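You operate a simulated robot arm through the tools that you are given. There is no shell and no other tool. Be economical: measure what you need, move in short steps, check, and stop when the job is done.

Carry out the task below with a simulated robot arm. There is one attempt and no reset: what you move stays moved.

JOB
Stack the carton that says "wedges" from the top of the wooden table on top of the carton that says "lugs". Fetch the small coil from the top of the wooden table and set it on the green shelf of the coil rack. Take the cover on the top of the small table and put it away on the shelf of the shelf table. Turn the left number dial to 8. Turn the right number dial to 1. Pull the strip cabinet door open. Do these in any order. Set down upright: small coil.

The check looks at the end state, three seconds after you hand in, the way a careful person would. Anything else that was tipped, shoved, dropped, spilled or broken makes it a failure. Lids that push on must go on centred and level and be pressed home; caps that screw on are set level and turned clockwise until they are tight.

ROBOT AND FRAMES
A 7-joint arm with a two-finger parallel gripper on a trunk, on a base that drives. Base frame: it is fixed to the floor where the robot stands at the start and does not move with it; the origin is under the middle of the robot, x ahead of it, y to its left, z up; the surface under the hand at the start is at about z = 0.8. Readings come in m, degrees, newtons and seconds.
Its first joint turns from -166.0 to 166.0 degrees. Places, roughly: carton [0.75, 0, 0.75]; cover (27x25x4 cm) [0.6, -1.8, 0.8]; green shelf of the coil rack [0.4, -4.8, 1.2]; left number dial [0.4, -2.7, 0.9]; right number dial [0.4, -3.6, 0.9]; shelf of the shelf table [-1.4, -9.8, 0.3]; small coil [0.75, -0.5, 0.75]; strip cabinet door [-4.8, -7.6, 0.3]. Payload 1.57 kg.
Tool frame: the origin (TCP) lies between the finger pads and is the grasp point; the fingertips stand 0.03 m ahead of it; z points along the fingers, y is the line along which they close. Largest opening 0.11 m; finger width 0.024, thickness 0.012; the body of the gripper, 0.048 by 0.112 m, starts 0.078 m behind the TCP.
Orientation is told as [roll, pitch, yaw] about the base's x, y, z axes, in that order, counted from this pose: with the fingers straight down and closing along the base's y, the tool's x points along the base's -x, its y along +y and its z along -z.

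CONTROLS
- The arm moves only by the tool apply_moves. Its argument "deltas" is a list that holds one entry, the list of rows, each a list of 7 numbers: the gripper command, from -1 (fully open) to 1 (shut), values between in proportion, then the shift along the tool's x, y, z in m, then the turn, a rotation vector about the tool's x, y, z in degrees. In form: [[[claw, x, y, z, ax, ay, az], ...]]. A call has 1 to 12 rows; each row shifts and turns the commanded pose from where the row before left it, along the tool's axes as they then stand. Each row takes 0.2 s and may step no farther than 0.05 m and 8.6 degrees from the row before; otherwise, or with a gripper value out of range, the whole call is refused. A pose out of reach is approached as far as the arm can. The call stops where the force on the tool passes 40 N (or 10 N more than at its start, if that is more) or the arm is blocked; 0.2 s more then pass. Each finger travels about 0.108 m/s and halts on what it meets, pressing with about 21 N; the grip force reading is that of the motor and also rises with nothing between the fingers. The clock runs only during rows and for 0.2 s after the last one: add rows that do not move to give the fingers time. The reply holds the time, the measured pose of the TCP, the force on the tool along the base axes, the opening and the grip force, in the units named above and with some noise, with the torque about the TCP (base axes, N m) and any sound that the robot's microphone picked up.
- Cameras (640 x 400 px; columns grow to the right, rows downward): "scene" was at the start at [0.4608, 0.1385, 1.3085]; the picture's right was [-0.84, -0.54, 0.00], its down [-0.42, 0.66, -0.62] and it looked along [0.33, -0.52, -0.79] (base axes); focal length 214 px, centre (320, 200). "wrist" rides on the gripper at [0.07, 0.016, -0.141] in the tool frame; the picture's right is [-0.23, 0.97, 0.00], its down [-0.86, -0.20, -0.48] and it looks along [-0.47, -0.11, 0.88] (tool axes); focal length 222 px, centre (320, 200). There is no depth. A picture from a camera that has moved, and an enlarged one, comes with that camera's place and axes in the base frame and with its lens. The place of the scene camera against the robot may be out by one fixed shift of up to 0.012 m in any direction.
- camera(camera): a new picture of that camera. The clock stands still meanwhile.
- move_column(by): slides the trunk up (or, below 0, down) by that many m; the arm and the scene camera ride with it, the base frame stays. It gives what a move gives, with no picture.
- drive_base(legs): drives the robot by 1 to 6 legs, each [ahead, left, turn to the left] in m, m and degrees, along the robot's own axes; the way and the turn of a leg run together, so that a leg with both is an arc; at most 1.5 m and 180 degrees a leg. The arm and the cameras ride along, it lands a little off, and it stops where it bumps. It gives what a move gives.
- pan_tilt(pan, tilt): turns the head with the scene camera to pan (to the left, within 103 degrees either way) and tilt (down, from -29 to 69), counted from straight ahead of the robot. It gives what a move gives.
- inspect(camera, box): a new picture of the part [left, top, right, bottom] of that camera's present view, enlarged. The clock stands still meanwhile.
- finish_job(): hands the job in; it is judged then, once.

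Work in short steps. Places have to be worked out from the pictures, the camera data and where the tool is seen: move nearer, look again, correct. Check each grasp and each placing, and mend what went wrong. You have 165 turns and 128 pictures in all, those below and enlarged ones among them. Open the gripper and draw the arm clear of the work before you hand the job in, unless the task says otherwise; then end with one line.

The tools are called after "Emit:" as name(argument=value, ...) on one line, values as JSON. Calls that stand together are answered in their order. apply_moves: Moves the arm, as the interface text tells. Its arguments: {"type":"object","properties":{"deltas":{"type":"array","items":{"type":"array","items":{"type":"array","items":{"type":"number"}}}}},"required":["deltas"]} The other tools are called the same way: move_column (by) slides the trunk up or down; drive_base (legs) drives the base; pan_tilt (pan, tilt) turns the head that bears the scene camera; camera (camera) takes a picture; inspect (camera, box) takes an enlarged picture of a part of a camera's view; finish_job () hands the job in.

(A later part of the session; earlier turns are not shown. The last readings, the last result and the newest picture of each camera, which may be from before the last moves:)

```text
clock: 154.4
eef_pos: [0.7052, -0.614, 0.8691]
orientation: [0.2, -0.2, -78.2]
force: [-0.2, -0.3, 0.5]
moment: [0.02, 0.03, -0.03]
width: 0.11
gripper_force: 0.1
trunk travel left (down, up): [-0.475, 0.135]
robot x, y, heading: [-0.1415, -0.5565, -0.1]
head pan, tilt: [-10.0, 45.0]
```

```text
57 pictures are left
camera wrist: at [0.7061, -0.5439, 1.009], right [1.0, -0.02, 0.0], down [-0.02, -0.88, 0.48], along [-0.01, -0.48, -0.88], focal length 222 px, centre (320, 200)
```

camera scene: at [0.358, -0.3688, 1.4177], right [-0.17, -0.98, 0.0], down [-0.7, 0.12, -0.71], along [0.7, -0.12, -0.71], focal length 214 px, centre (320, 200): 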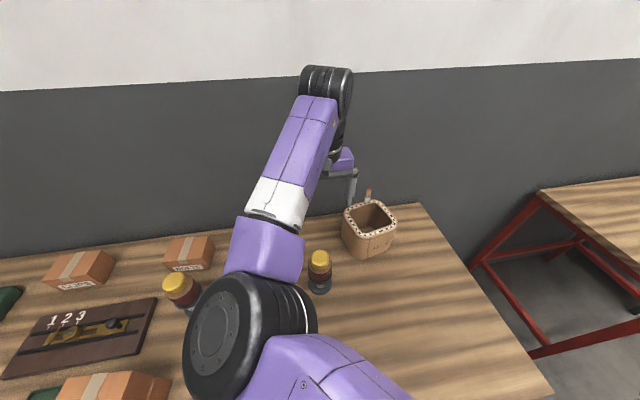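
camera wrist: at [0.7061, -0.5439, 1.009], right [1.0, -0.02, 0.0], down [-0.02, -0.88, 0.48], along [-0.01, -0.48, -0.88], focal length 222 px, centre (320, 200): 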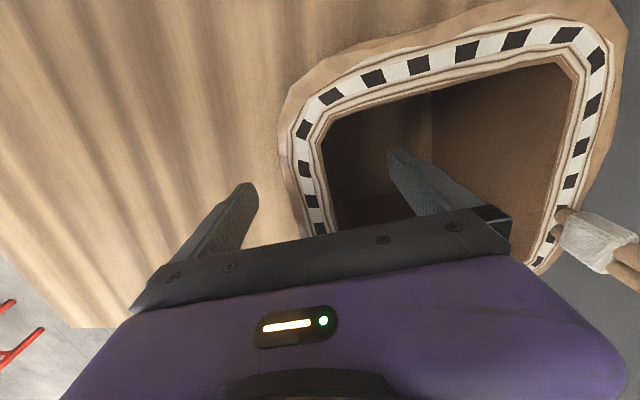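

One finger is inside, one outside. Close and lift slightly.

Emit:
apply_moves(deltas=[[[0.2, 0, 0, 0, 0, 0, 0], [0.6, 0, 0, 0, 0, 0, 0], [1, 0, 0, 0, 0, 0, 0], [1, 0, 0, 0, 0, 0, 0], [1, 0, 0, 0, 0, 0, 0], [1, 0, 0, -0.02, 0, 0, 0], [1, 0, 0, -0.02, 0, 0, 0], [1, 0, 0, 0, 0, 0, 0]]])

Emit:
inspect(camera="scene", box=[290, 150, 450, 270])

```text
clock: 156.2
eef_pos: [0.7058, -0.6144, 0.9083]
orientation: [0.1, -0.1, -78.1]
force: [-0.3, -0.4, -9.2]
moment: [-0.1, 0.59, 0.0]
width: 0.0217
gripper_force: 21.1
trunk travel left (down, up): [-0.475, 0.135]
robot x, y, heading: [-0.1449, -0.5603, -0.0]
head pan, tilt: [-10.0, 45.0]
```

```text
3.33 times, centred on (370, 210) of scene
camera zoom: at [0.3583, -0.3689, 1.4175], right [-0.17, -0.98, 0.0], down [-0.7, 0.12, -0.71], along [0.7, -0.12, -0.71], focal length 715 px, centre (153, 167)
```

zoom: 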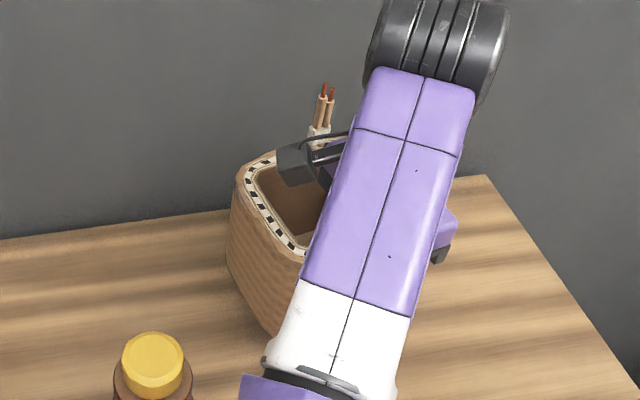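

Lifted (9 N, moment 0.6 Nm). Raise further and check for tilt.

Emit:
apply_moves(deltas=[[[1, 0, 0, -0.03, 0, 0, 0], [1, 0, 0, -0.03, 0, 0, 0], [1, 0, 0, -0.03, 0, 0, 0], [1, 0, 0, -0.03, 0, 0, 0], [1, 0, 0, 0, 0, 0, 0]]])

Emit:
camera(camera="wrist")

Emit:
camera(camera="scene")

```text
clock: 157.4
eef_pos: [0.7042, -0.6137, 1.0275]
orientation: [0.0, -0.1, -78.1]
force: [1.0, 0.4, -9.9]
moment: [-0.13, 0.55, 0.0]
width: 0.022
gripper_force: 21.3
trunk travel left (down, up): [-0.475, 0.135]
robot x, y, heading: [-0.1409, -0.5551, -0.1]
head pan, tilt: [-10.0, 45.0]
```

```text
55 pictures are left
camera wrist: at [0.7054, -0.544, 1.1677], right [1.0, -0.02, 0.0], down [-0.02, -0.88, 0.48], along [-0.01, -0.48, -0.88], focal length 222 px, centre (320, 200)
```

wrist: 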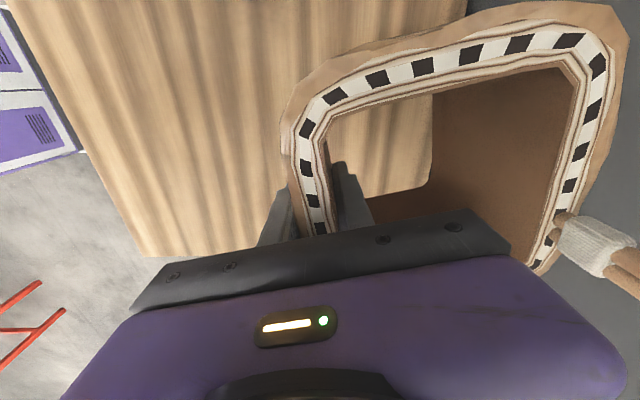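

```text
54 pictures are left
camera scene: at [0.3582, -0.3689, 1.4176], right [-0.17, -0.98, 0.0], down [-0.7, 0.12, -0.71], along [0.7, -0.12, -0.71], focal length 214 px, centre (320, 200)
```

scene: 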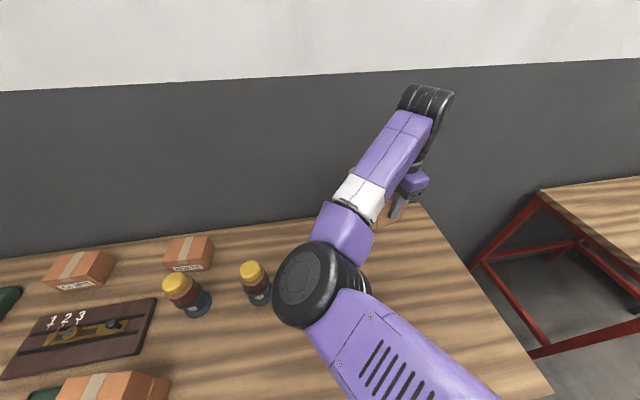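

Held level. Raise the trunk, back off and carry it to the coil rack.

Emit:
move_column(by=0.135)

Emit:
drive_base(legs=[[-0.5, 0, 0], [-0.3, -1.45, 0], [0, -1.4, 0], [0, -1.25, 0]])

Emit:
camera(camera="wrist")

```text
clock: 159.1
eef_pos: [0.7046, -0.6147, 1.1625]
orientation: [0.0, 0.0, -78.1]
force: [0.4, 0.6, -9.4]
moment: [-0.17, 0.6, 0.0]
width: 0.022
gripper_force: 20.6
trunk travel left (down, up): [-0.61, 0.0]
robot x, y, heading: [-0.144, -0.5536, -0.3]
head pan, tilt: [-10.0, 45.0]
```

```text
clock: 181.6
eef_pos: [-0.1239, -4.7545, 1.1614]
orientation: [0.0, 0.0, -78.4]
force: [0.3, 0.6, -9.4]
moment: [-0.11, 0.6, 0.02]
width: 0.022
gripper_force: 20.9
trunk travel left (down, up): [-0.61, 0.0]
robot x, y, heading: [-0.9693, -4.6919, -0.6]
head pan, tilt: [-10.0, 45.0]
```

```text
53 pictures are left
camera wrist: at [-0.1209, -4.6849, 1.3025], right [1.0, -0.03, 0.0], down [-0.02, -0.88, 0.48], along [-0.01, -0.48, -0.88], focal length 222 px, centre (320, 200)
```

wrist: 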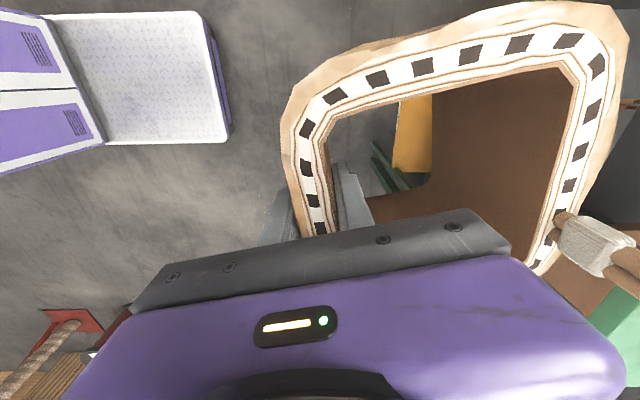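

Still secure. Lift the arm ~0.14 so the coil clears the green shelf (~1.16), then view the scene.

Emit:
apply_moves(deltas=[[[1, 0, 0, -0.035, 0, 0, 0], [1, 0, 0, -0.035, 0, 0, 0], [1, 0, 0, -0.035, 0, 0, 0], [1, 0, 0, -0.035, 0, 0, 0], [1, 0, 0, 0, 0, 0, 0]]])

Emit:
pan_tilt(pan=0, tilt=25)

Emit:
camera(camera="scene")

```text
clock: 182.8
eef_pos: [-0.1252, -4.7566, 1.3001]
orientation: [0.0, -0.1, -78.4]
force: [-0.4, -0.1, -9.6]
moment: [-0.14, 0.52, 0.01]
width: 0.0219
gripper_force: 20.5
trunk travel left (down, up): [-0.61, 0.0]
robot x, y, heading: [-0.9673, -4.6931, -0.4]
head pan, tilt: [-10.0, 45.0]
```

```text
clock: 183.6
eef_pos: [-0.1238, -4.7562, 1.3005]
orientation: [0.0, -0.2, -78.4]
force: [-0.1, -0.2, -10.3]
moment: [-0.15, 0.59, 0.03]
width: 0.022
gripper_force: 21.2
trunk travel left (down, up): [-0.61, 0.0]
robot x, y, heading: [-0.9685, -4.6909, -0.3]
head pan, tilt: [0.0, 25.0]
```

```text
52 pictures are left
camera scene: at [-0.4551, -4.494, 1.5831], right [-0.01, -1.0, 0.0], down [-0.42, 0.0, -0.91], along [0.91, -0.01, -0.42], focal length 214 px, centre (320, 200)
```

scene: 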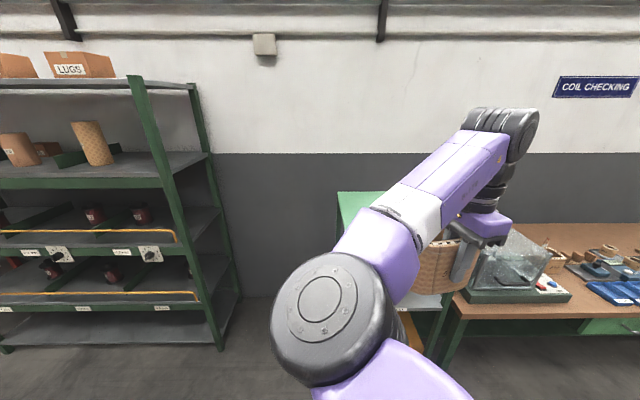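

Shelf spans about x 0.17–0.55, y −4.6…−5.03. Drive forward so the coil centre comes over the shelf.

Emit:
drive_base(legs=[[0.43, -0.07, 0]])

Emit:
pan_tilt(pan=-15, tilt=45)

Emit:
camera(camera="scene")

Emit:
camera(camera="wrist")

```text
clock: 186.3
eef_pos: [0.2999, -4.8287, 1.3002]
orientation: [0.0, -0.1, -78.4]
force: [0.7, -1.1, -8.9]
moment: [-0.11, 0.56, -0.01]
width: 0.0218
gripper_force: 21.0
trunk travel left (down, up): [-0.61, 0.0]
robot x, y, heading: [-0.5469, -4.7637, -0.0]
head pan, tilt: [0.0, 25.0]
```

```text
clock: 187.1
eef_pos: [0.2995, -4.8286, 1.3004]
orientation: [0.0, -0.1, -78.4]
force: [0.1, -0.7, -9.1]
moment: [-0.12, 0.57, 0.01]
width: 0.0221
gripper_force: 21.0
trunk travel left (down, up): [-0.61, 0.0]
robot x, y, heading: [-0.5475, -4.7631, -0.2]
head pan, tilt: [-15.0, 45.0]
```

```text
51 pictures are left
camera scene: at [-0.0461, -4.5871, 1.5526], right [-0.26, -0.96, 0.0], down [-0.68, 0.19, -0.71], along [0.68, -0.19, -0.71], focal length 214 px, centre (320, 200)
```

scene: 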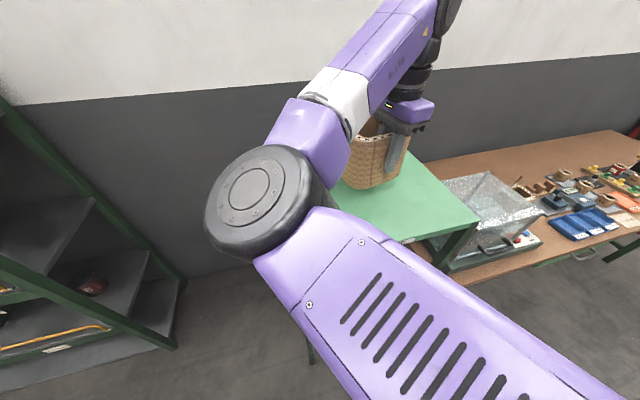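

```text
50 pictures are left
camera wrist: at [0.3014, -4.7582, 1.4405], right [1.0, -0.03, 0.0], down [-0.02, -0.88, 0.48], along [-0.01, -0.48, -0.88], focal length 222 px, centre (320, 200)
```

wrist: 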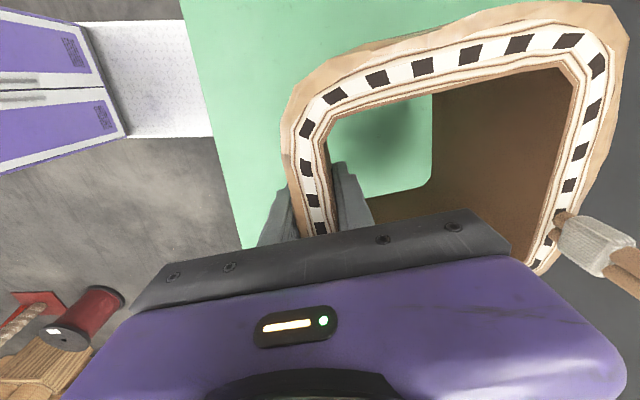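

Coil is over the shelf middle. Lower gently until contact.

Emit:
apply_moves(deltas=[[[1, 0, 0, 0.02, 0, 0, 0], [1, 0, 0, 0.015, 0, 0, 0], [1, 0, 0, 0.01, 0, 0, 0], [1, 0, 0, 0.005, 0, 0, 0], [1, 0, 0, 0, 0, 0, 0]]])

```text
clock: 188.3
eef_pos: [0.3007, -4.8276, 1.2493]
orientation: [0.0, -0.1, -78.5]
force: [0.2, 0.3, -10.5]
moment: [-0.13, 0.56, -0.01]
width: 0.0218
gripper_force: 20.9
trunk travel left (down, up): [-0.61, 0.0]
robot x, y, heading: [-0.5476, -4.7634, -0.1]
head pan, tilt: [-15.0, 45.0]
```

Emit:
apply_moves(deltas=[[[1, 0, 0, 0.004, 0, 0, 0], [1, 0, 0, 0.003, 0, 0, 0], [1, 0, 0, 0.003, 0, 0, 0], [1, 0, 0, 0, 0, 0, 0]]])

```text
clock: 189.3
eef_pos: [0.2984, -4.8292, 1.2406]
orientation: [0.0, -0.1, -78.3]
force: [0.3, 0.5, -9.7]
moment: [-0.13, 0.55, -0.02]
width: 0.0219
gripper_force: 21.0
trunk travel left (down, up): [-0.61, 0.0]
robot x, y, heading: [-0.5457, -4.7644, -0.2]
head pan, tilt: [-15.0, 45.0]
```

Still hanging; continue in 2.5 mm steps.

Emit:
apply_moves(deltas=[[[1, 0, 0, 0.0025, 0, 0, 0], [1, 0, 0, 0.0025, 0, 0, 0], [1, 0, 0, 0.0025, 0, 0, 0], [1, 0, 0, 0, 0, 0, 0]]])

```text
clock: 190.3
eef_pos: [0.2988, -4.8282, 1.2342]
orientation: [0.0, -0.1, -78.4]
force: [1.4, -1.4, 17.0]
moment: [-0.05, 0.84, 0.01]
width: 0.0218
gripper_force: 21.2
trunk travel left (down, up): [-0.61, 0.0]
robot x, y, heading: [-0.5455, -4.7651, -0.1]
head pan, tilt: [-15.0, 45.0]
```

Contact (17 N). Ease up slightly, release, and raise straight out.

Emit:
apply_moves(deltas=[[[1, 0, 0, -0.002, 0, 0, 0], [0.5, 0, 0, 0, 0, 0, 0], [0, 0, 0, 0, 0, 0, 0], [-0.4, 0, 0, 0, 0, 0, 0], [-0.4, 0, 0, 0, 0, 0, 0], [-0.4, 0, 0, -0.02, 0, 0, 0], [-0.4, 0, 0, -0.03, 0, 0, 0], [-0.4, 0, 0, -0.04, 0, 0, 0], [-0.4, 0, 0, -0.02, 0, 0, 0]]])

Emit:
camera(camera="wrist")

```text
clock: 192.3
eef_pos: [0.2982, -4.8272, 1.3453]
orientation: [0.0, -0.1, -78.3]
force: [0.2, -0.1, 0.1]
moment: [0.01, 0.04, 0.02]
width: 0.0771
gripper_force: 0.1
trunk travel left (down, up): [-0.61, 0.0]
robot x, y, heading: [-0.5456, -4.7615, -0.4]
head pan, tilt: [-15.0, 45.0]
```

```text
49 pictures are left
camera wrist: at [0.3003, -4.7574, 1.486], right [1.0, -0.03, 0.0], down [-0.02, -0.88, 0.48], along [-0.01, -0.48, -0.88], focal length 222 px, centre (320, 200)
```

wrist: 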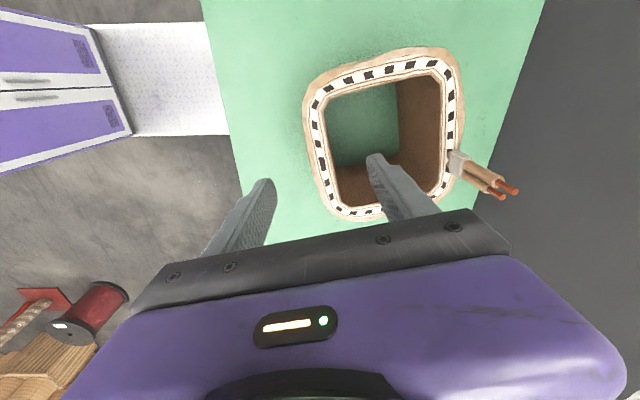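

The coil stands upright on the green shelf. Back off and return to the small table for the cover, turning the tool back to yaw 0.

Emit:
drive_base(legs=[[-0.35, 0, 0], [0, 1.5, 0], [0, 1.35, 0]])

Emit:
apply_moves(deltas=[[[-1, 0, 0, 0, 0, 0, -7.9], [-1, 0, 0, 0, 0, 0, -7.9], [-1, 0, 0, 0, 0, 0, -7.9], [-1, 0, 0, 0, 0, 0, -7.9], [-1, 0, 0, 0, 0, 0, -7.9], [-1, 0, 0, 0, 0, 0, -7.9], [-1, 0, 0, 0, 0, 0, -7.9], [-1, 0, 0, 0, 0, 0, -7.9], [-1, 0, 0, 0, 0, 0, -7.9], [-1, 0, 0, 0, 0, 0, -7.9]]])

Emit:
move_column(by=-0.2)

Emit:
pan_tilt(pan=25, tilt=35)

Emit:
camera(camera="scene")

```text
clock: 207.9
eef_pos: [-0.0764, -1.9771, 1.3446]
orientation: [0.0, -0.1, -77.9]
force: [0.4, -0.3, -0.3]
moment: [-0.03, -0.01, 0.0]
width: 0.0767
gripper_force: 0.0
trunk travel left (down, up): [-0.61, 0.0]
robot x, y, heading: [-0.9209, -1.9203, 0.1]
head pan, tilt: [-15.0, 45.0]
```

```text
clock: 210.1
eef_pos: [-0.0763, -1.9761, 1.3453]
orientation: [-0.2, 0.1, 1.1]
force: [0.3, -0.6, 0.6]
moment: [0.02, 0.0, 0.0]
width: 0.11
gripper_force: 0.1
trunk travel left (down, up): [-0.61, 0.0]
robot x, y, heading: [-0.9215, -1.9175, -0.2]
head pan, tilt: [-15.0, 45.0]
```

```text
clock: 212.3
eef_pos: [-0.0772, -1.9757, 1.1444]
orientation: [-0.1, 0.0, 1.0]
force: [0.1, -0.7, 1.5]
moment: [0.01, 0.02, 0.0]
width: 0.1098
gripper_force: 0.1
trunk travel left (down, up): [-0.41, 0.2]
robot x, y, heading: [-0.9212, -1.9168, 0.3]
head pan, tilt: [-15.0, 45.0]
```

```text
clock: 213.4
eef_pos: [-0.0762, -1.9766, 1.1452]
orientation: [-0.1, 0.0, 1.0]
force: [-0.8, 0.8, 0.8]
moment: [-0.01, 0.01, 0.02]
width: 0.1099
gripper_force: 0.0
trunk travel left (down, up): [-0.41, 0.2]
robot x, y, heading: [-0.9223, -1.9214, 0.3]
head pan, tilt: [25.0, 35.0]
```

```text
48 pictures are left
camera scene: at [-0.4213, -1.6799, 1.3675], right [0.42, -0.91, 0.0], down [-0.52, -0.24, -0.82], along [0.74, 0.35, -0.57], focal length 214 px, centre (320, 200)
```

scene: 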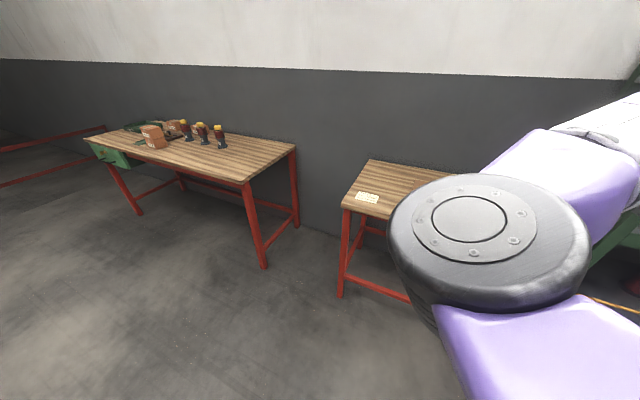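

Move forward so the hand is over the small table and use the wrist camera.

Emit:
drive_base(legs=[[0.5, 0, 0]])

Emit:
camera(camera="wrist")

Emit:
pan_tilt(pan=-15, tilt=45)

Emit:
camera(camera="scene")

```text
clock: 216.3
eef_pos: [0.4237, -1.9781, 1.1452]
orientation: [-0.1, -0.1, 0.8]
force: [-0.8, -0.3, -0.5]
moment: [0.03, -0.02, 0.01]
width: 0.11
gripper_force: 0.0
trunk travel left (down, up): [-0.41, 0.2]
robot x, y, heading: [-0.4196, -1.9219, 0.1]
head pan, tilt: [25.0, 35.0]
```

```text
47 pictures are left
camera wrist: at [0.3538, -1.9646, 1.2858], right [0.21, 0.98, 0.0], down [0.86, -0.19, 0.48], along [0.47, -0.1, -0.88], focal length 222 px, centre (320, 200)
```

wrist: 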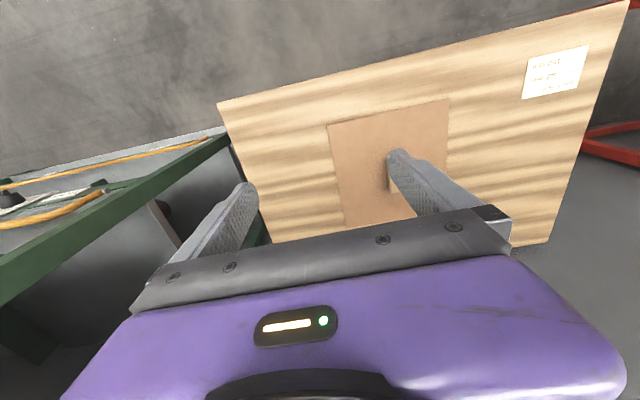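

```text
clock: 217.4
eef_pos: [0.423, -1.9776, 1.1454]
orientation: [-0.2, -0.1, 0.9]
force: [-0.6, 0.2, 0.2]
moment: [0.03, 0.0, -0.03]
width: 0.1099
gripper_force: 0.0
trunk travel left (down, up): [-0.41, 0.2]
robot x, y, heading: [-0.4211, -1.923, -0.1]
head pan, tilt: [-15.0, 45.0]
```

```text
46 pictures are left
camera scene: at [0.0781, -1.7394, 1.3527], right [-0.26, -0.97, 0.0], down [-0.68, 0.18, -0.71], along [0.68, -0.18, -0.71], focal length 214 px, centre (320, 200)
```

scene: 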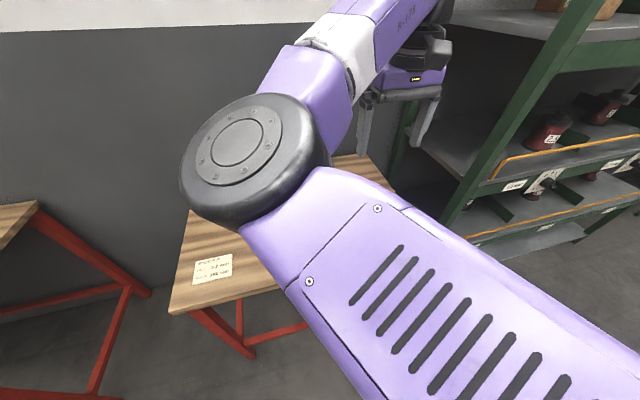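

Cover lies around (0.58,-1.85). Shift +y 0.10 so the handle is visible between the fingers.

Emit:
apply_moves(deltas=[[[-1, 0, 0.05, 0, 0, 0, 0], [-1, 0, 0.05, 0, 0, 0, 0], [-1, 0, 0, 0, 0, 0, 0]]])

Emit:
inspect(camera="wrist", box=[230, 40, 590, 250])

```text
clock: 218.2
eef_pos: [0.4231, -1.8767, 1.1452]
orientation: [-0.1, 0.0, 0.8]
force: [0.1, 0.5, -0.2]
moment: [-0.01, -0.01, -0.04]
width: 0.1102
gripper_force: 0.0
trunk travel left (down, up): [-0.41, 0.2]
robot x, y, heading: [-0.422, -1.9216, -0.4]
head pan, tilt: [-15.0, 45.0]
```

```text
1.78 times, centred on (410, 145) of wrist
camera zoom: at [0.3523, -1.8635, 1.2856], right [0.21, 0.98, 0.0], down [0.86, -0.19, 0.48], along [0.47, -0.1, -0.88], focal length 395 px, centre (160, 298)
```

zoom: 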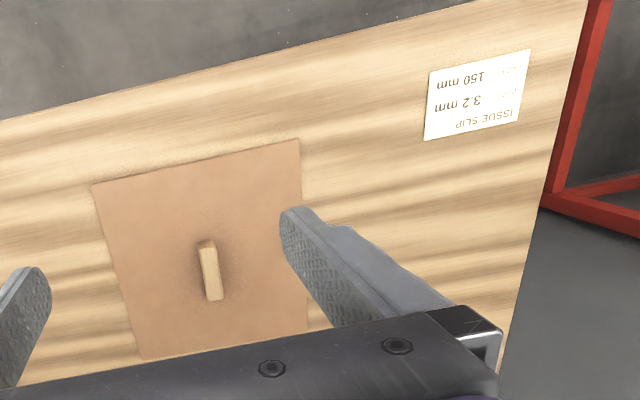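

Handle runs along x, centre ≈ (0.573,-1.846), ideal for closing along y. Drive 0.12 closer and position above it.

Emit:
drive_base(legs=[[0.12, 0, 0]])

Emit:
apply_moves(deltas=[[[-1, -0.03, 0.031, 0, 0, 0, 1], [-1, 0, 0, 0.04, 0, 0, 0], [-1, 0, 0, 0.04, 0, 0, 0], [-1, 0, 0, 0.04, 0, 0, 0], [-1, 0, 0, 0.04, 0, 0, 0], [-1, 0, 0, 0, 0, 0, 0]]])

Emit:
camera(camera="wrist")

```text
clock: 219.4
eef_pos: [0.5423, -1.8772, 1.1465]
orientation: [-0.1, -0.1, 0.9]
force: [-0.1, 0.0, -0.1]
moment: [0.01, 0.04, 0.01]
width: 0.11
gripper_force: 0.1
trunk travel left (down, up): [-0.41, 0.2]
robot x, y, heading: [-0.3003, -1.9192, -0.1]
head pan, tilt: [-15.0, 45.0]
```

```text
clock: 220.8
eef_pos: [0.5743, -1.8462, 0.9863]
orientation: [-0.1, 0.0, 0.0]
force: [0.4, -0.8, 0.6]
moment: [0.01, -0.01, -0.01]
width: 0.1099
gripper_force: 0.0
trunk travel left (down, up): [-0.41, 0.2]
robot x, y, heading: [-0.3013, -1.9227, -0.3]
head pan, tilt: [-15.0, 45.0]
```

```text
44 pictures are left
camera wrist: at [0.5045, -1.832, 1.1267], right [0.23, 0.97, 0.0], down [0.85, -0.2, 0.48], along [0.47, -0.11, -0.88], focal length 222 px, centre (320, 200)
```

wrist: 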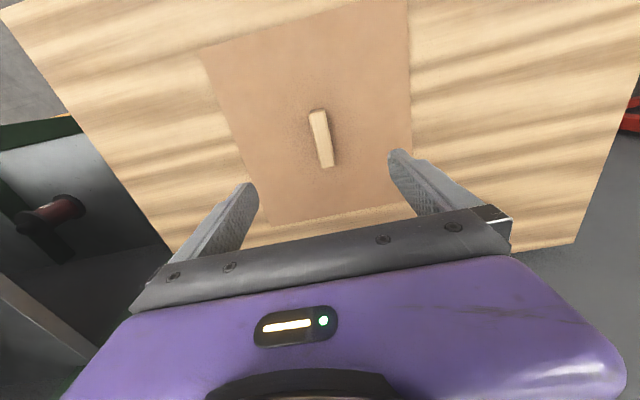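

Good alignment. Descend around the handle.

Emit:
apply_moves(deltas=[[[-1, -0.002, 0.002, 0.04, 0, 0, 1], [-1, 0, 0, 0.04, 0, 0, 0], [-1, 0, 0, 0.04, 0, 0, 0], [-1, 0, 0, 0.018, 0, 0, 0], [-1, 0, 0, 0.006, 0, 0, 0], [-1, 0, 0, 0, 0, 0, 0]]])

Emit:
camera(camera="wrist")

```text
clock: 222.2
eef_pos: [0.5756, -1.8454, 0.8401]
orientation: [0.0, 0.0, -1.1]
force: [-0.3, -0.2, -0.2]
moment: [0.0, 0.02, 0.02]
width: 0.1101
gripper_force: 0.1
trunk travel left (down, up): [-0.41, 0.2]
robot x, y, heading: [-0.301, -1.9226, 0.0]
head pan, tilt: [-15.0, 45.0]
```

```text
43 pictures are left
camera wrist: at [0.5052, -1.8275, 0.9816], right [0.25, 0.97, 0.0], down [0.85, -0.22, 0.48], along [0.46, -0.12, -0.88], focal length 222 px, centre (320, 200)
```

wrist: 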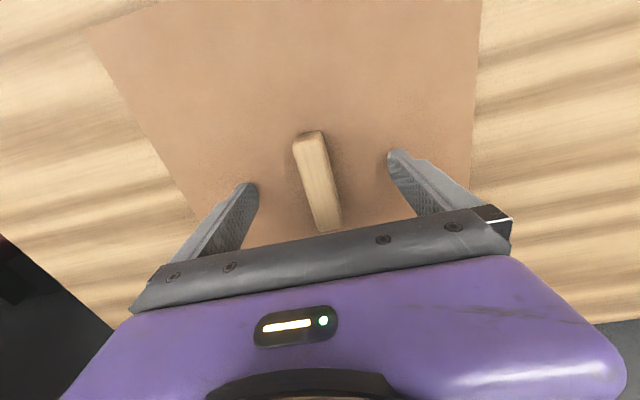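

Handle is between the fingers. Close and lift a little.

Emit:
apply_moves(deltas=[[[0.5, 0, 0, 0, 0, 0, 0], [1, 0, 0, 0, 0, 0, 0], [1, 0, 0, 0, 0, 0, 0], [1, 0, 0, 0, 0, 0, 0], [1, 0, 0, 0, 0, 0, 0], [1, 0, 0, -0.02, 0, 0, 0], [1, 0, 0, -0.03, 0, 0, 0], [1, 0, 0, -0.05, 0, 0, 0], [1, 0, 0, -0.05, 0, 0, 0], [1, 0, 0, 0, 0, 0, 0]]])

Emit:
camera(camera="wrist")

```text
clock: 224.4
eef_pos: [0.5734, -1.8427, 0.9911]
orientation: [-0.2, -0.1, -1.1]
force: [0.1, 1.1, -2.5]
moment: [0.03, 0.0, 0.01]
width: 0.0216
gripper_force: 20.7
trunk travel left (down, up): [-0.41, 0.2]
robot x, y, heading: [-0.3001, -1.9203, 0.0]
head pan, tilt: [-15.0, 45.0]
```

```text
42 pictures are left
camera wrist: at [0.5049, -1.8264, 1.1314], right [0.25, 0.97, 0.0], down [0.85, -0.22, 0.48], along [0.46, -0.12, -0.88], focal length 222 px, centre (320, 200)
```

wrist: 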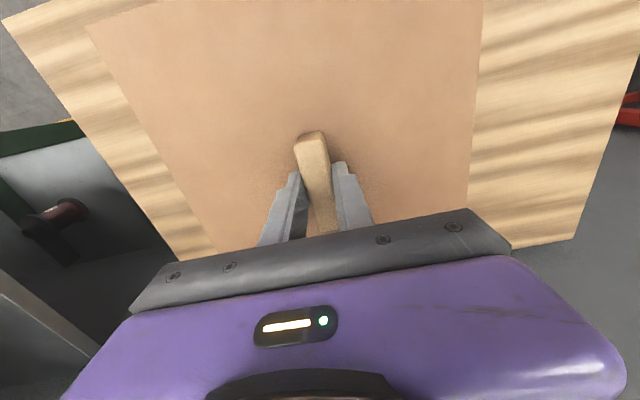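

Cover is held level. Back off, turn to face -y, and drive down the aisle to y≈-5, then look ahead.

Emit:
drive_base(legs=[[-0.65, 0, 0], [0, 0, -90], [1.4, 0, 0], [1.4, 0, 0]])

Emit:
pan_tilt(pan=15, tilt=12)

Emit:
camera(camera="scene")

```text
clock: 244.9
eef_pos: [-0.7998, -5.5676, 0.991]
orientation: [-0.1, 0.0, -89.3]
force: [0.7, 0.2, -3.7]
moment: [0.02, 0.0, 0.03]
width: 0.0219
gripper_force: 21.1
trunk travel left (down, up): [-0.41, 0.2]
robot x, y, heading: [-0.906, -4.6952, -88.4]
head pan, tilt: [-15.0, 45.0]
```

```text
clock: 245.8
eef_pos: [-0.7995, -5.5663, 0.9914]
orientation: [-0.1, 0.0, -89.1]
force: [0.1, 0.1, -2.8]
moment: [0.01, -0.04, 0.01]
width: 0.0217
gripper_force: 20.9
trunk travel left (down, up): [-0.41, 0.2]
robot x, y, heading: [-0.9037, -4.6941, -88.3]
head pan, tilt: [15.0, 12.0]
```

```text
41 pictures are left
camera scene: at [-0.6721, -5.2026, 1.4043], right [-0.96, -0.29, 0.0], down [-0.06, 0.2, -0.98], along [0.28, -0.94, -0.21], focal length 214 px, centre (320, 200)
```

scene: 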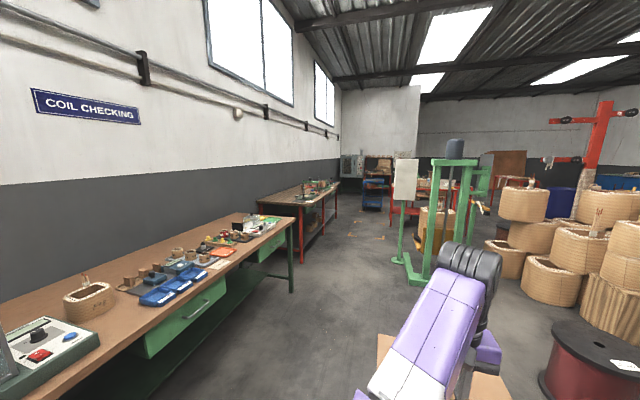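

Zoom on the far region where the shelf table should be (~px 425,210).

Emit:
inspect(camera="scene", box=[330, 130, 550, 290])

```text
2.50 times, centred on (440, 210) of scene
camera zoom: at [-0.6721, -5.2026, 1.4043], right [-0.96, -0.29, 0.0], down [-0.06, 0.2, -0.98], along [0.28, -0.94, -0.21], focal length 536 px, centre (20, 175)
```

zoom: 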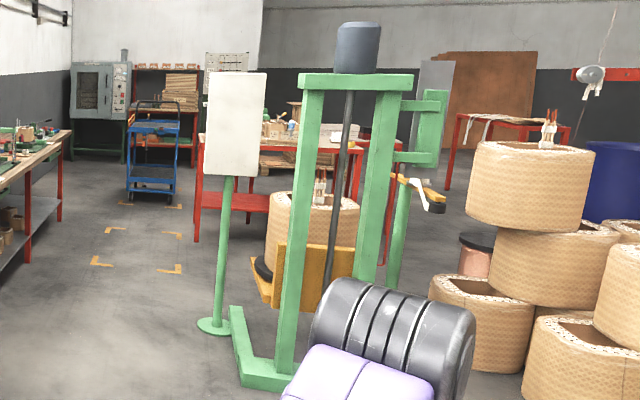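

The shelf table is the red-legged table beyond the green press; floor is free along x≈-0.4. Drive there.

Emit:
drive_base(legs=[[1.2, 0.45, -1.5], [1.4, 0, 0], [0.8, 0, 0]])

Emit:
pan_tilt(pan=-15, tilt=25)

Emit:
camera(camera="scene")

```text
clock: 262.5
eef_pos: [-0.2761, -8.9014, 0.9908]
orientation: [0.0, 0.0, -89.5]
force: [0.4, -0.2, -2.7]
moment: [0.0, -0.03, 0.01]
width: 0.0218
gripper_force: 21.4
trunk travel left (down, up): [-0.41, 0.2]
robot x, y, heading: [-0.3793, -8.0281, -88.4]
head pan, tilt: [15.0, 12.0]
```

```text
clock: 263.5
eef_pos: [-0.2755, -8.9013, 0.9911]
orientation: [-0.1, 0.0, -89.5]
force: [-0.7, -0.3, -2.5]
moment: [0.0, -0.03, 0.0]
width: 0.0214
gripper_force: 21.0
trunk travel left (down, up): [-0.41, 0.2]
robot x, y, heading: [-0.3778, -8.0284, -88.2]
head pan, tilt: [-15.0, 25.0]
```

```text
39 pictures are left
camera scene: at [-0.1943, -8.5384, 1.3833], right [-0.97, 0.23, 0.0], down [0.1, 0.41, -0.91], along [-0.21, -0.88, -0.42], focal length 214 px, centre (320, 200)
```

scene: 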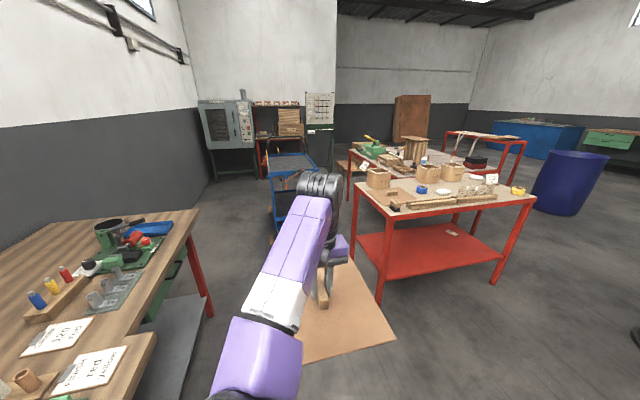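

The shelf (z≈0.28, x −0.9…−1.9, front y≈−9.53) lies under a tabletop at ≈0.78, so a vertical gripper can't reach under it. I need to hold the cover with the tool tilted; I'll go back to the small table, set it down and re-grasp at a slant.

Emit:
drive_base(legs=[[-1.0, 0, 0], [-1.2, 0, 0], [-1.2, -0.5, 0], [-1.4, 0, 0], [-1.3, 0, 0], [0, 0, 88.3]])

```text
clock: 290.9
eef_pos: [-1.1011, -3.3955, 0.9902]
orientation: [-0.2, 0.1, -82.7]
force: [-0.2, 0.1, -2.1]
moment: [0.03, 0.03, -0.02]
width: 0.0217
gripper_force: 20.9
trunk travel left (down, up): [-0.41, 0.2]
robot x, y, heading: [-1.3058, -2.545, -81.9]
head pan, tilt: [-15.0, 25.0]
stopped in leg 5: the robot was blocked; the commanded pose is now the measured one
```

Blocked behind (drifted to x=-1.31). Pull forward and toward +x, turn to face the table, then check what is behind-left.

Emit:
drive_base(legs=[[0.25, 0.45, -6], [0, 0, 88]])

Emit:
pan_tilt(pan=103, tilt=25)

Emit:
camera(camera="scene")

```text
clock: 297.7
eef_pos: [0.0403, -2.6671, 0.9904]
orientation: [-0.1, 0.0, -0.9]
force: [0.6, -0.5, -3.1]
moment: [-0.01, 0.01, 0.02]
width: 0.0218
gripper_force: 21.3
trunk travel left (down, up): [-0.41, 0.2]
robot x, y, heading: [-0.836, -2.7495, 0.0]
head pan, tilt: [-15.0, 25.0]
```

```text
clock: 299.6
eef_pos: [0.0402, -2.6687, 0.9903]
orientation: [0.0, 0.0, -0.9]
force: [-0.4, -1.0, -2.7]
moment: [0.01, 0.0, 0.0]
width: 0.0219
gripper_force: 21.1
trunk travel left (down, up): [-0.41, 0.2]
robot x, y, heading: [-0.8334, -2.7491, 0.2]
head pan, tilt: [103.0, 25.0]
```

```text
38 pictures are left
camera scene: at [-0.4348, -2.4552, 1.3833], right [0.97, 0.23, 0.0], down [0.1, -0.41, -0.91], along [-0.21, 0.88, -0.42], focal length 214 px, centre (320, 200)
```

scene: 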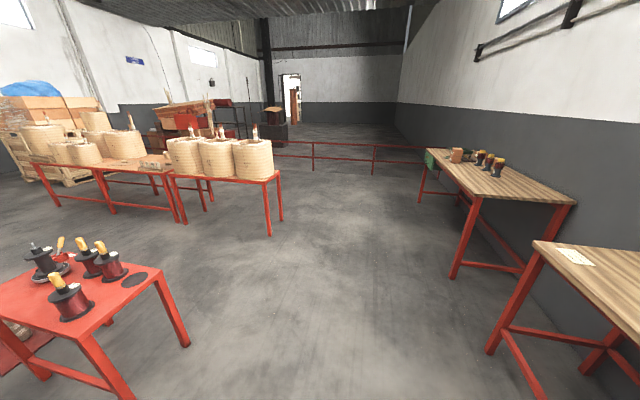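

Nothing looks upset. Move left first, then forward to the small table, with trunk at top for the later match.

Emit:
drive_base(legs=[[0.1, 0.82, 0], [0.44, 0, 0]])

Emit:
move_column(by=0.2)

Emit:
camera(camera="wrist")

```text
clock: 306.4
eef_pos: [0.5967, -1.8745, 0.9917]
orientation: [-0.1, 0.1, -2.3]
force: [-0.2, 0.2, -2.8]
moment: [-0.02, 0.04, 0.03]
width: 0.0218
gripper_force: 21.1
trunk travel left (down, up): [-0.41, 0.2]
robot x, y, heading: [-0.2811, -1.9341, -1.3]
head pan, tilt: [103.0, 25.0]
```

```text
clock: 308.5
eef_pos: [0.5978, -1.8737, 1.1903]
orientation: [-0.1, 0.0, -2.3]
force: [-0.5, 0.3, -2.8]
moment: [0.0, 0.02, 0.03]
width: 0.0217
gripper_force: 20.8
trunk travel left (down, up): [-0.61, 0.0]
robot x, y, heading: [-0.2807, -1.9341, -1.0]
head pan, tilt: [103.0, 25.0]
```

```text
37 pictures are left
camera wrist: at [0.5282, -1.8567, 1.3313], right [0.27, 0.96, 0.0], down [0.85, -0.23, 0.48], along [0.46, -0.13, -0.88], focal length 222 px, centre (320, 200)
```

wrist: 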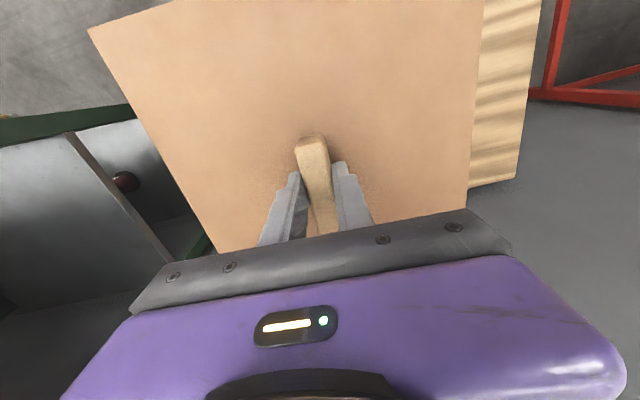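

Set it back down around (0.575,-1.845).

Emit:
apply_moves(deltas=[[[1, 0.0232, 0.029, 0, 0, 0, -2], [1, 0, 0, 0.045, 0, 0, 0], [1, 0, 0, 0.045, 0, 0, 0], [1, 0, 0, 0.045, 0, 0, 0], [1, 0, 0, 0.045, 0, 0, 0], [1, 0, 0, 0.045, 0, 0, 0], [1, 0, 0, 0.045, 0, 0, 0], [1, 0, 0, 0.045, 0, 0, 0], [1, 0, 0, 0.022, 0, 0, 0], [1, 0, 0, 0.005, 0, 0, 0], [1, 0, 0, 0.004, 0, 0, 0], [1, 0, 0, 0, 0, 0, 0]]])

```text
clock: 311.1
eef_pos: [0.575, -1.8472, 0.8457]
orientation: [-0.1, 0.0, -0.1]
force: [-0.3, 0.6, -2.7]
moment: [-0.06, 0.05, 0.01]
width: 0.0217
gripper_force: 20.5
trunk travel left (down, up): [-0.61, 0.0]
robot x, y, heading: [-0.2797, -1.9327, -1.4]
head pan, tilt: [103.0, 25.0]
```

Lower the last bit, release and rise, then tilt the tool 40° forward.

Emit:
apply_moves(deltas=[[[1, 0, 0, 0.004, 0, 0, 0], [0.5, 0, 0, 0, 0, 0, 0], [0.3, 0, 0, 0, 0, 0, 0], [0, 0, 0, 0, 0, 0, 0], [0, 0, 0, -0.03, 0, 0, 0], [-0.3, 0, 0, -0.05, 0, 0, 0], [-0.3, 0, 0, 0, 0, -8, 0], [-0.3, 0, 0, 0, 0, -8, 0], [-0.3, 0, 0, 0, 0, -8, 0], [-0.3, 0, 0, 0, 0, -8, 0], [-0.3, 0, 0, 0, 0, -8, 0], [-0.3, 0, 0, 0, 0, 0, 0]]])

Emit:
camera(camera="wrist")

```text
clock: 313.7
eef_pos: [0.5754, -1.8451, 0.9217]
orientation: [0.0, -40.1, -0.3]
force: [-0.4, 0.1, 0.2]
moment: [0.0, 0.02, 0.0]
width: 0.0713
gripper_force: 0.1
trunk travel left (down, up): [-0.61, 0.0]
robot x, y, heading: [-0.279, -1.9373, -1.0]
head pan, tilt: [103.0, 25.0]
```

```text
36 pictures are left
camera wrist: at [0.4306, -1.8293, 0.9835], right [0.18, 0.97, 0.15], down [0.34, -0.2, 0.92], along [0.92, -0.11, -0.37], focal length 222 px, centre (320, 200)
```

wrist: 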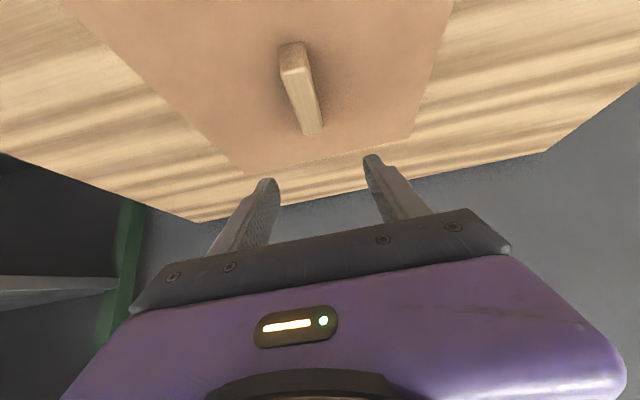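

Lower onto the handle at a slant.

Emit:
apply_moves(deltas=[[[-0.3, 0.0219, -0.0005, 0.0181, 0, 0, 0], [-0.3, 0.0219, 0, 0.0181, 0, 0, 0], [-0.3, 0.0215, 0, 0.0178, 0, 0, 0], [-0.3, 0, 0, 0, 0, 0, 0]]])

Emit:
inspect(camera="wrist", box=[220, 60, 440, 220])

```text
clock: 314.7
eef_pos: [0.5589, -1.8448, 0.8383]
orientation: [-0.1, -40.0, -0.2]
force: [-0.2, -0.5, 0.2]
moment: [0.01, 0.0, -0.02]
width: 0.0716
gripper_force: 0.0
trunk travel left (down, up): [-0.61, 0.0]
robot x, y, heading: [-0.2777, -1.9346, -1.2]
head pan, tilt: [103.0, 25.0]
```

```text
2.50 times, centred on (330, 140) of wrist
camera zoom: at [0.4147, -1.8292, 0.9003], right [0.18, 0.97, 0.14], down [0.35, -0.2, 0.92], along [0.92, -0.11, -0.37], focal length 555 px, centre (295, 350)
```

zoom: 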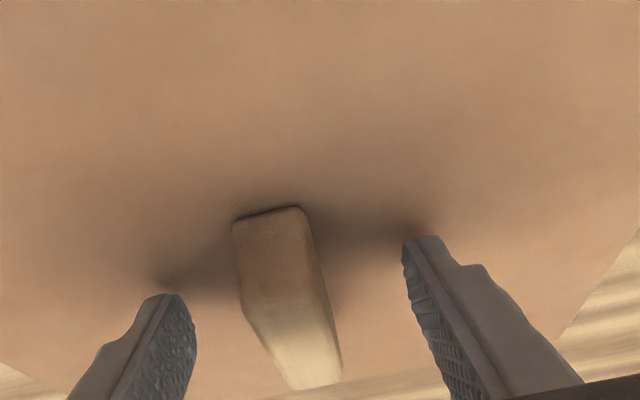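

Fingertips sit beside the bar just above the plate. Close and lift.

Emit:
apply_moves(deltas=[[[0.6, 0, 0, 0, 0, 0, 0], [1, 0, 0, 0, 0, 0, 0], [1, 0, 0, 0, 0, 0, 0], [1, 0, 0, 0, 0, 0, 0], [1, -0.0129, 0, -0.0153, 0, 0, 0], [1, -0.0257, 0, -0.0306, 0, 0, 0], [1, -0.0257, 0, -0.0306, 0, 0, 0], [1, 0, 0, 0, 0, 0, 0]]])

Emit:
camera(camera="wrist")

```text
clock: 316.5
eef_pos: [0.5582, -1.8448, 0.9384]
orientation: [-0.1, -40.0, -0.2]
force: [-0.1, -1.2, -2.5]
moment: [-0.01, 0.06, -0.03]
width: 0.0218
gripper_force: 21.1
trunk travel left (down, up): [-0.61, 0.0]
robot x, y, heading: [-0.2812, -1.9329, -0.9]
head pan, tilt: [103.0, 25.0]
```

```text
34 pictures are left
camera wrist: at [0.4144, -1.8295, 1.0004], right [0.18, 0.97, 0.14], down [0.35, -0.2, 0.92], along [0.92, -0.11, -0.37], focal length 222 px, centre (320, 200)
```

wrist: 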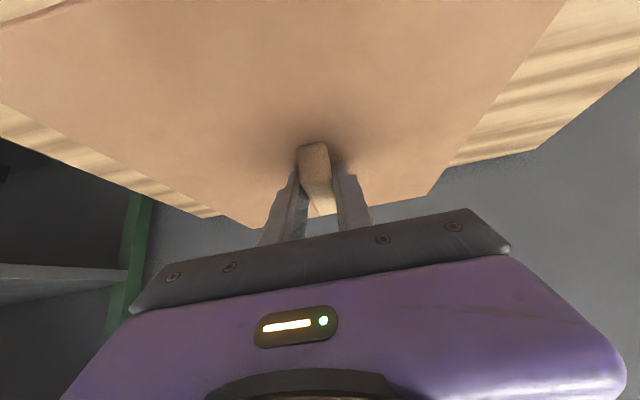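

Held level at a slant. Drive back to the shelf table.

Emit:
drive_base(legs=[[-0.62, 0, 0], [0, 0, -88.5], [1.4, 0, 0], [1.4, 0, 0], [1.2, 0.5, -1]])

Emit:
drive_base(legs=[[1.4, 0, 0], [0.7, 0, 0]])

Emit:
pan_tilt(pan=-20, tilt=30)

Emit:
camera(camera="scene")

```text
clock: 343.3
eef_pos: [-0.4063, -6.7942, 0.9372]
orientation: [-0.1, -40.0, -90.0]
force: [-0.8, -0.3, -2.5]
moment: [0.1, 0.02, 0.01]
width: 0.0221
gripper_force: 21.0
trunk travel left (down, up): [-0.61, 0.0]
robot x, y, heading: [-0.4959, -5.956, -91.1]
head pan, tilt: [103.0, 25.0]
```

```text
clock: 353.8
eef_pos: [-0.4606, -8.9185, 0.9372]
orientation: [0.0, -40.0, -90.8]
force: [-0.4, -0.2, -4.1]
moment: [0.04, 0.0, 0.0]
width: 0.0216
gripper_force: 20.9
trunk travel left (down, up): [-0.61, 0.0]
robot x, y, heading: [-0.5402, -8.0808, -91.8]
head pan, tilt: [103.0, 25.0]
```

```text
clock: 355.8
eef_pos: [-0.4596, -8.9179, 0.937]
orientation: [-0.1, -40.0, -90.8]
force: [0.3, -0.1, -2.8]
moment: [0.07, 0.01, -0.01]
width: 0.0218
gripper_force: 21.2
trunk travel left (down, up): [-0.61, 0.0]
robot x, y, heading: [-0.5436, -8.0809, -92.0]
head pan, tilt: [-20.0, 30.0]
```

```text
33 pictures are left
camera scene: at [-0.3942, -8.5947, 1.5753], right [-0.93, 0.37, 0.0], down [0.19, 0.46, -0.87], along [-0.32, -0.8, -0.5], focal length 214 px, centre (320, 200)
```

scene: 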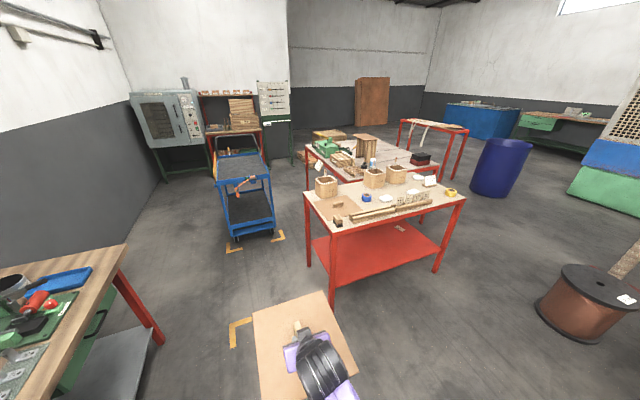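

Zoom on the shelf table to measure its shelf and legs.

Emit:
inspect(camera="scene", box=[290, 170, 480, 310])

```text
2.86 times, centred on (385, 240) of scene
camera zoom: at [-0.3942, -8.5947, 1.5753], right [-0.93, 0.37, 0.0], down [0.19, 0.46, -0.87], along [-0.32, -0.8, -0.5], focal length 613 px, centre (134, 86)
```

zoom: 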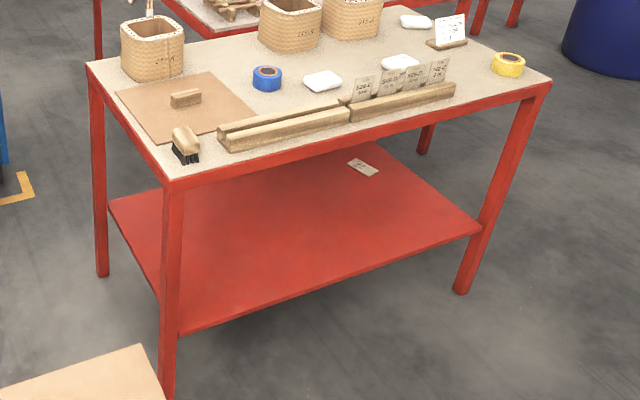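

Shelf: z≈0.30, x −0.87…−1.87, y −9.48…−9.99; tabletop at 0.8. Check the free space to my right (the press) before standing in front of it.

Emit:
pan_tilt(pan=-85, tilt=35)

Emit:
camera(camera="scene")

```text
clock: 357.2
eef_pos: [-0.4606, -8.9174, 0.9368]
orientation: [-0.2, -39.9, -90.8]
force: [0.6, 1.1, -3.1]
moment: [0.08, 0.0, -0.01]
width: 0.0218
gripper_force: 21.7
trunk travel left (down, up): [-0.61, 0.0]
robot x, y, heading: [-0.539, -8.0779, -91.8]
head pan, tilt: [-85.0, 35.0]
```

```text
31 pictures are left
camera scene: at [-0.4485, -8.5156, 1.5675], right [-0.06, 1.0, 0.0], down [0.57, 0.03, -0.82], along [-0.82, -0.05, -0.57], focal length 214 px, centre (320, 200)
```

scene: 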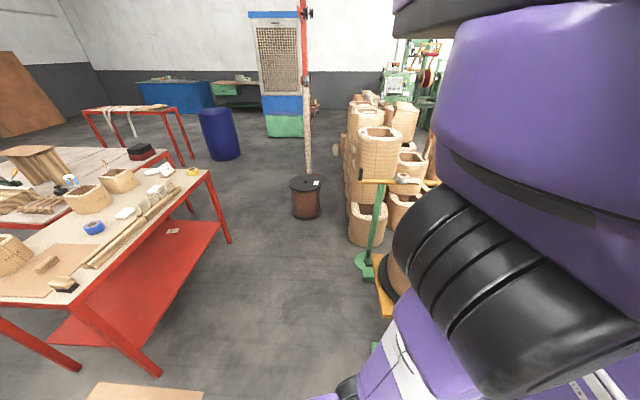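

There's 1.2 m of free floor between press (y≈−8.2) and table (y≈−9.46). Plan: lower the trunk, swing the tool +25°, then come in with heading −120°. First lower and swing.

Emit:
move_column(by=-0.55)

Emit:
apply_moves(deltas=[[[1, 0, 0, 0, -5.36, 0, -6.38], [1, 0, 0, 0, -5.36, 0, -6.38], [1, 0, 0, 0, -5.36, 0, -6.38], [1, 0, 0, 0, 0, 0, 0]]])

```text
refused: -0.55 is not a number from -0.4 to 0.4
```

```text
clock: 358.2
eef_pos: [-0.4603, -8.9172, 0.9373]
orientation: [0.0, -40.0, -65.8]
force: [-0.2, -0.5, -2.9]
moment: [0.08, 0.01, 0.02]
width: 0.0219
gripper_force: 20.5
trunk travel left (down, up): [-0.61, 0.0]
robot x, y, heading: [-0.5441, -8.0766, -92.0]
head pan, tilt: [-85.0, 35.0]
```

Swing worked. Lower the trunk in two moves, then drive to the pre-position.

Emit:
move_column(by=-0.3)

Emit:
move_column(by=-0.25)

Emit:
drive_base(legs=[[0.25, -0.05, -14], [0.17, -0.12, -14]])

Emit:
pan_tilt(pan=10, tilt=30)

Emit:
camera(camera="scene")

```text
clock: 361.3
eef_pos: [-0.6751, -8.9225, 0.6718]
orientation: [4.0, -42.8, -74.4]
force: [2.9, -0.7, -3.1]
moment: [0.09, 0.11, -0.08]
width: 0.0217
gripper_force: 20.8
trunk travel left (down, up): [-0.343, 0.267]
robot x, y, heading: [-0.6387, -8.0921, -97.2]
head pan, tilt: [-85.0, 35.0]
stopped: the arm was blocked; the commanded pose is now the measured one
```

```text
clock: 361.6
eef_pos: [-0.7154, -8.9163, 0.6671]
orientation: [9.2, -45.1, -78.3]
force: [1.2, -0.8, -2.4]
moment: [0.11, 0.09, -0.08]
width: 0.0216
gripper_force: 21.2
trunk travel left (down, up): [-0.346, 0.264]
robot x, y, heading: [-0.6323, -8.0917, -97.3]
head pan, tilt: [-85.0, 35.0]
stopped: the arm was blocked; the commanded pose is now the measured one
```

```text
clock: 362.4
eef_pos: [-0.7957, -8.9043, 0.6516]
orientation: [19.9, -48.6, -87.0]
force: [0.5, -1.5, -2.4]
moment: [0.13, 0.08, 0.0]
width: 0.0219
gripper_force: 21.3
trunk travel left (down, up): [-0.346, 0.264]
robot x, y, heading: [-0.6261, -8.0941, -97.9]
head pan, tilt: [-85.0, 35.0]
stopped in leg 1: the robot was blocked; the commanded pose is now the measured one
```

```text
clock: 364.1
eef_pos: [-0.7953, -8.9043, 0.6519]
orientation: [19.3, -48.6, -86.5]
force: [0.0, 0.2, -2.9]
moment: [0.06, 0.04, 0.01]
width: 0.0219
gripper_force: 21.4
trunk travel left (down, up): [-0.346, 0.264]
robot x, y, heading: [-0.6284, -8.0963, -97.6]
head pan, tilt: [10.0, 30.0]
```

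```text
30 pictures are left
camera scene: at [-0.4054, -8.6434, 1.31], right [-1.0, -0.04, 0.07], down [-0.08, 0.51, -0.86], along [0.0, -0.86, -0.51], focal length 214 px, centre (320, 200)
```

scene: 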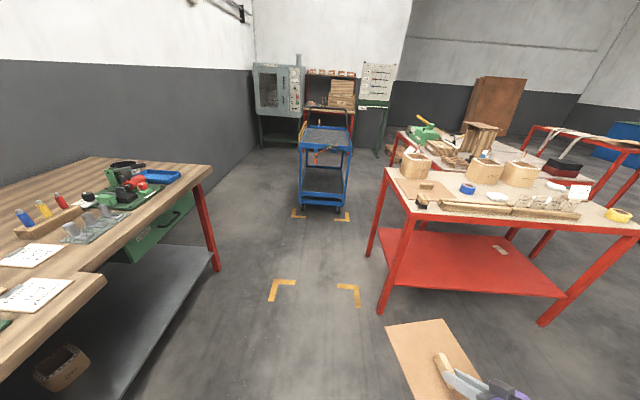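

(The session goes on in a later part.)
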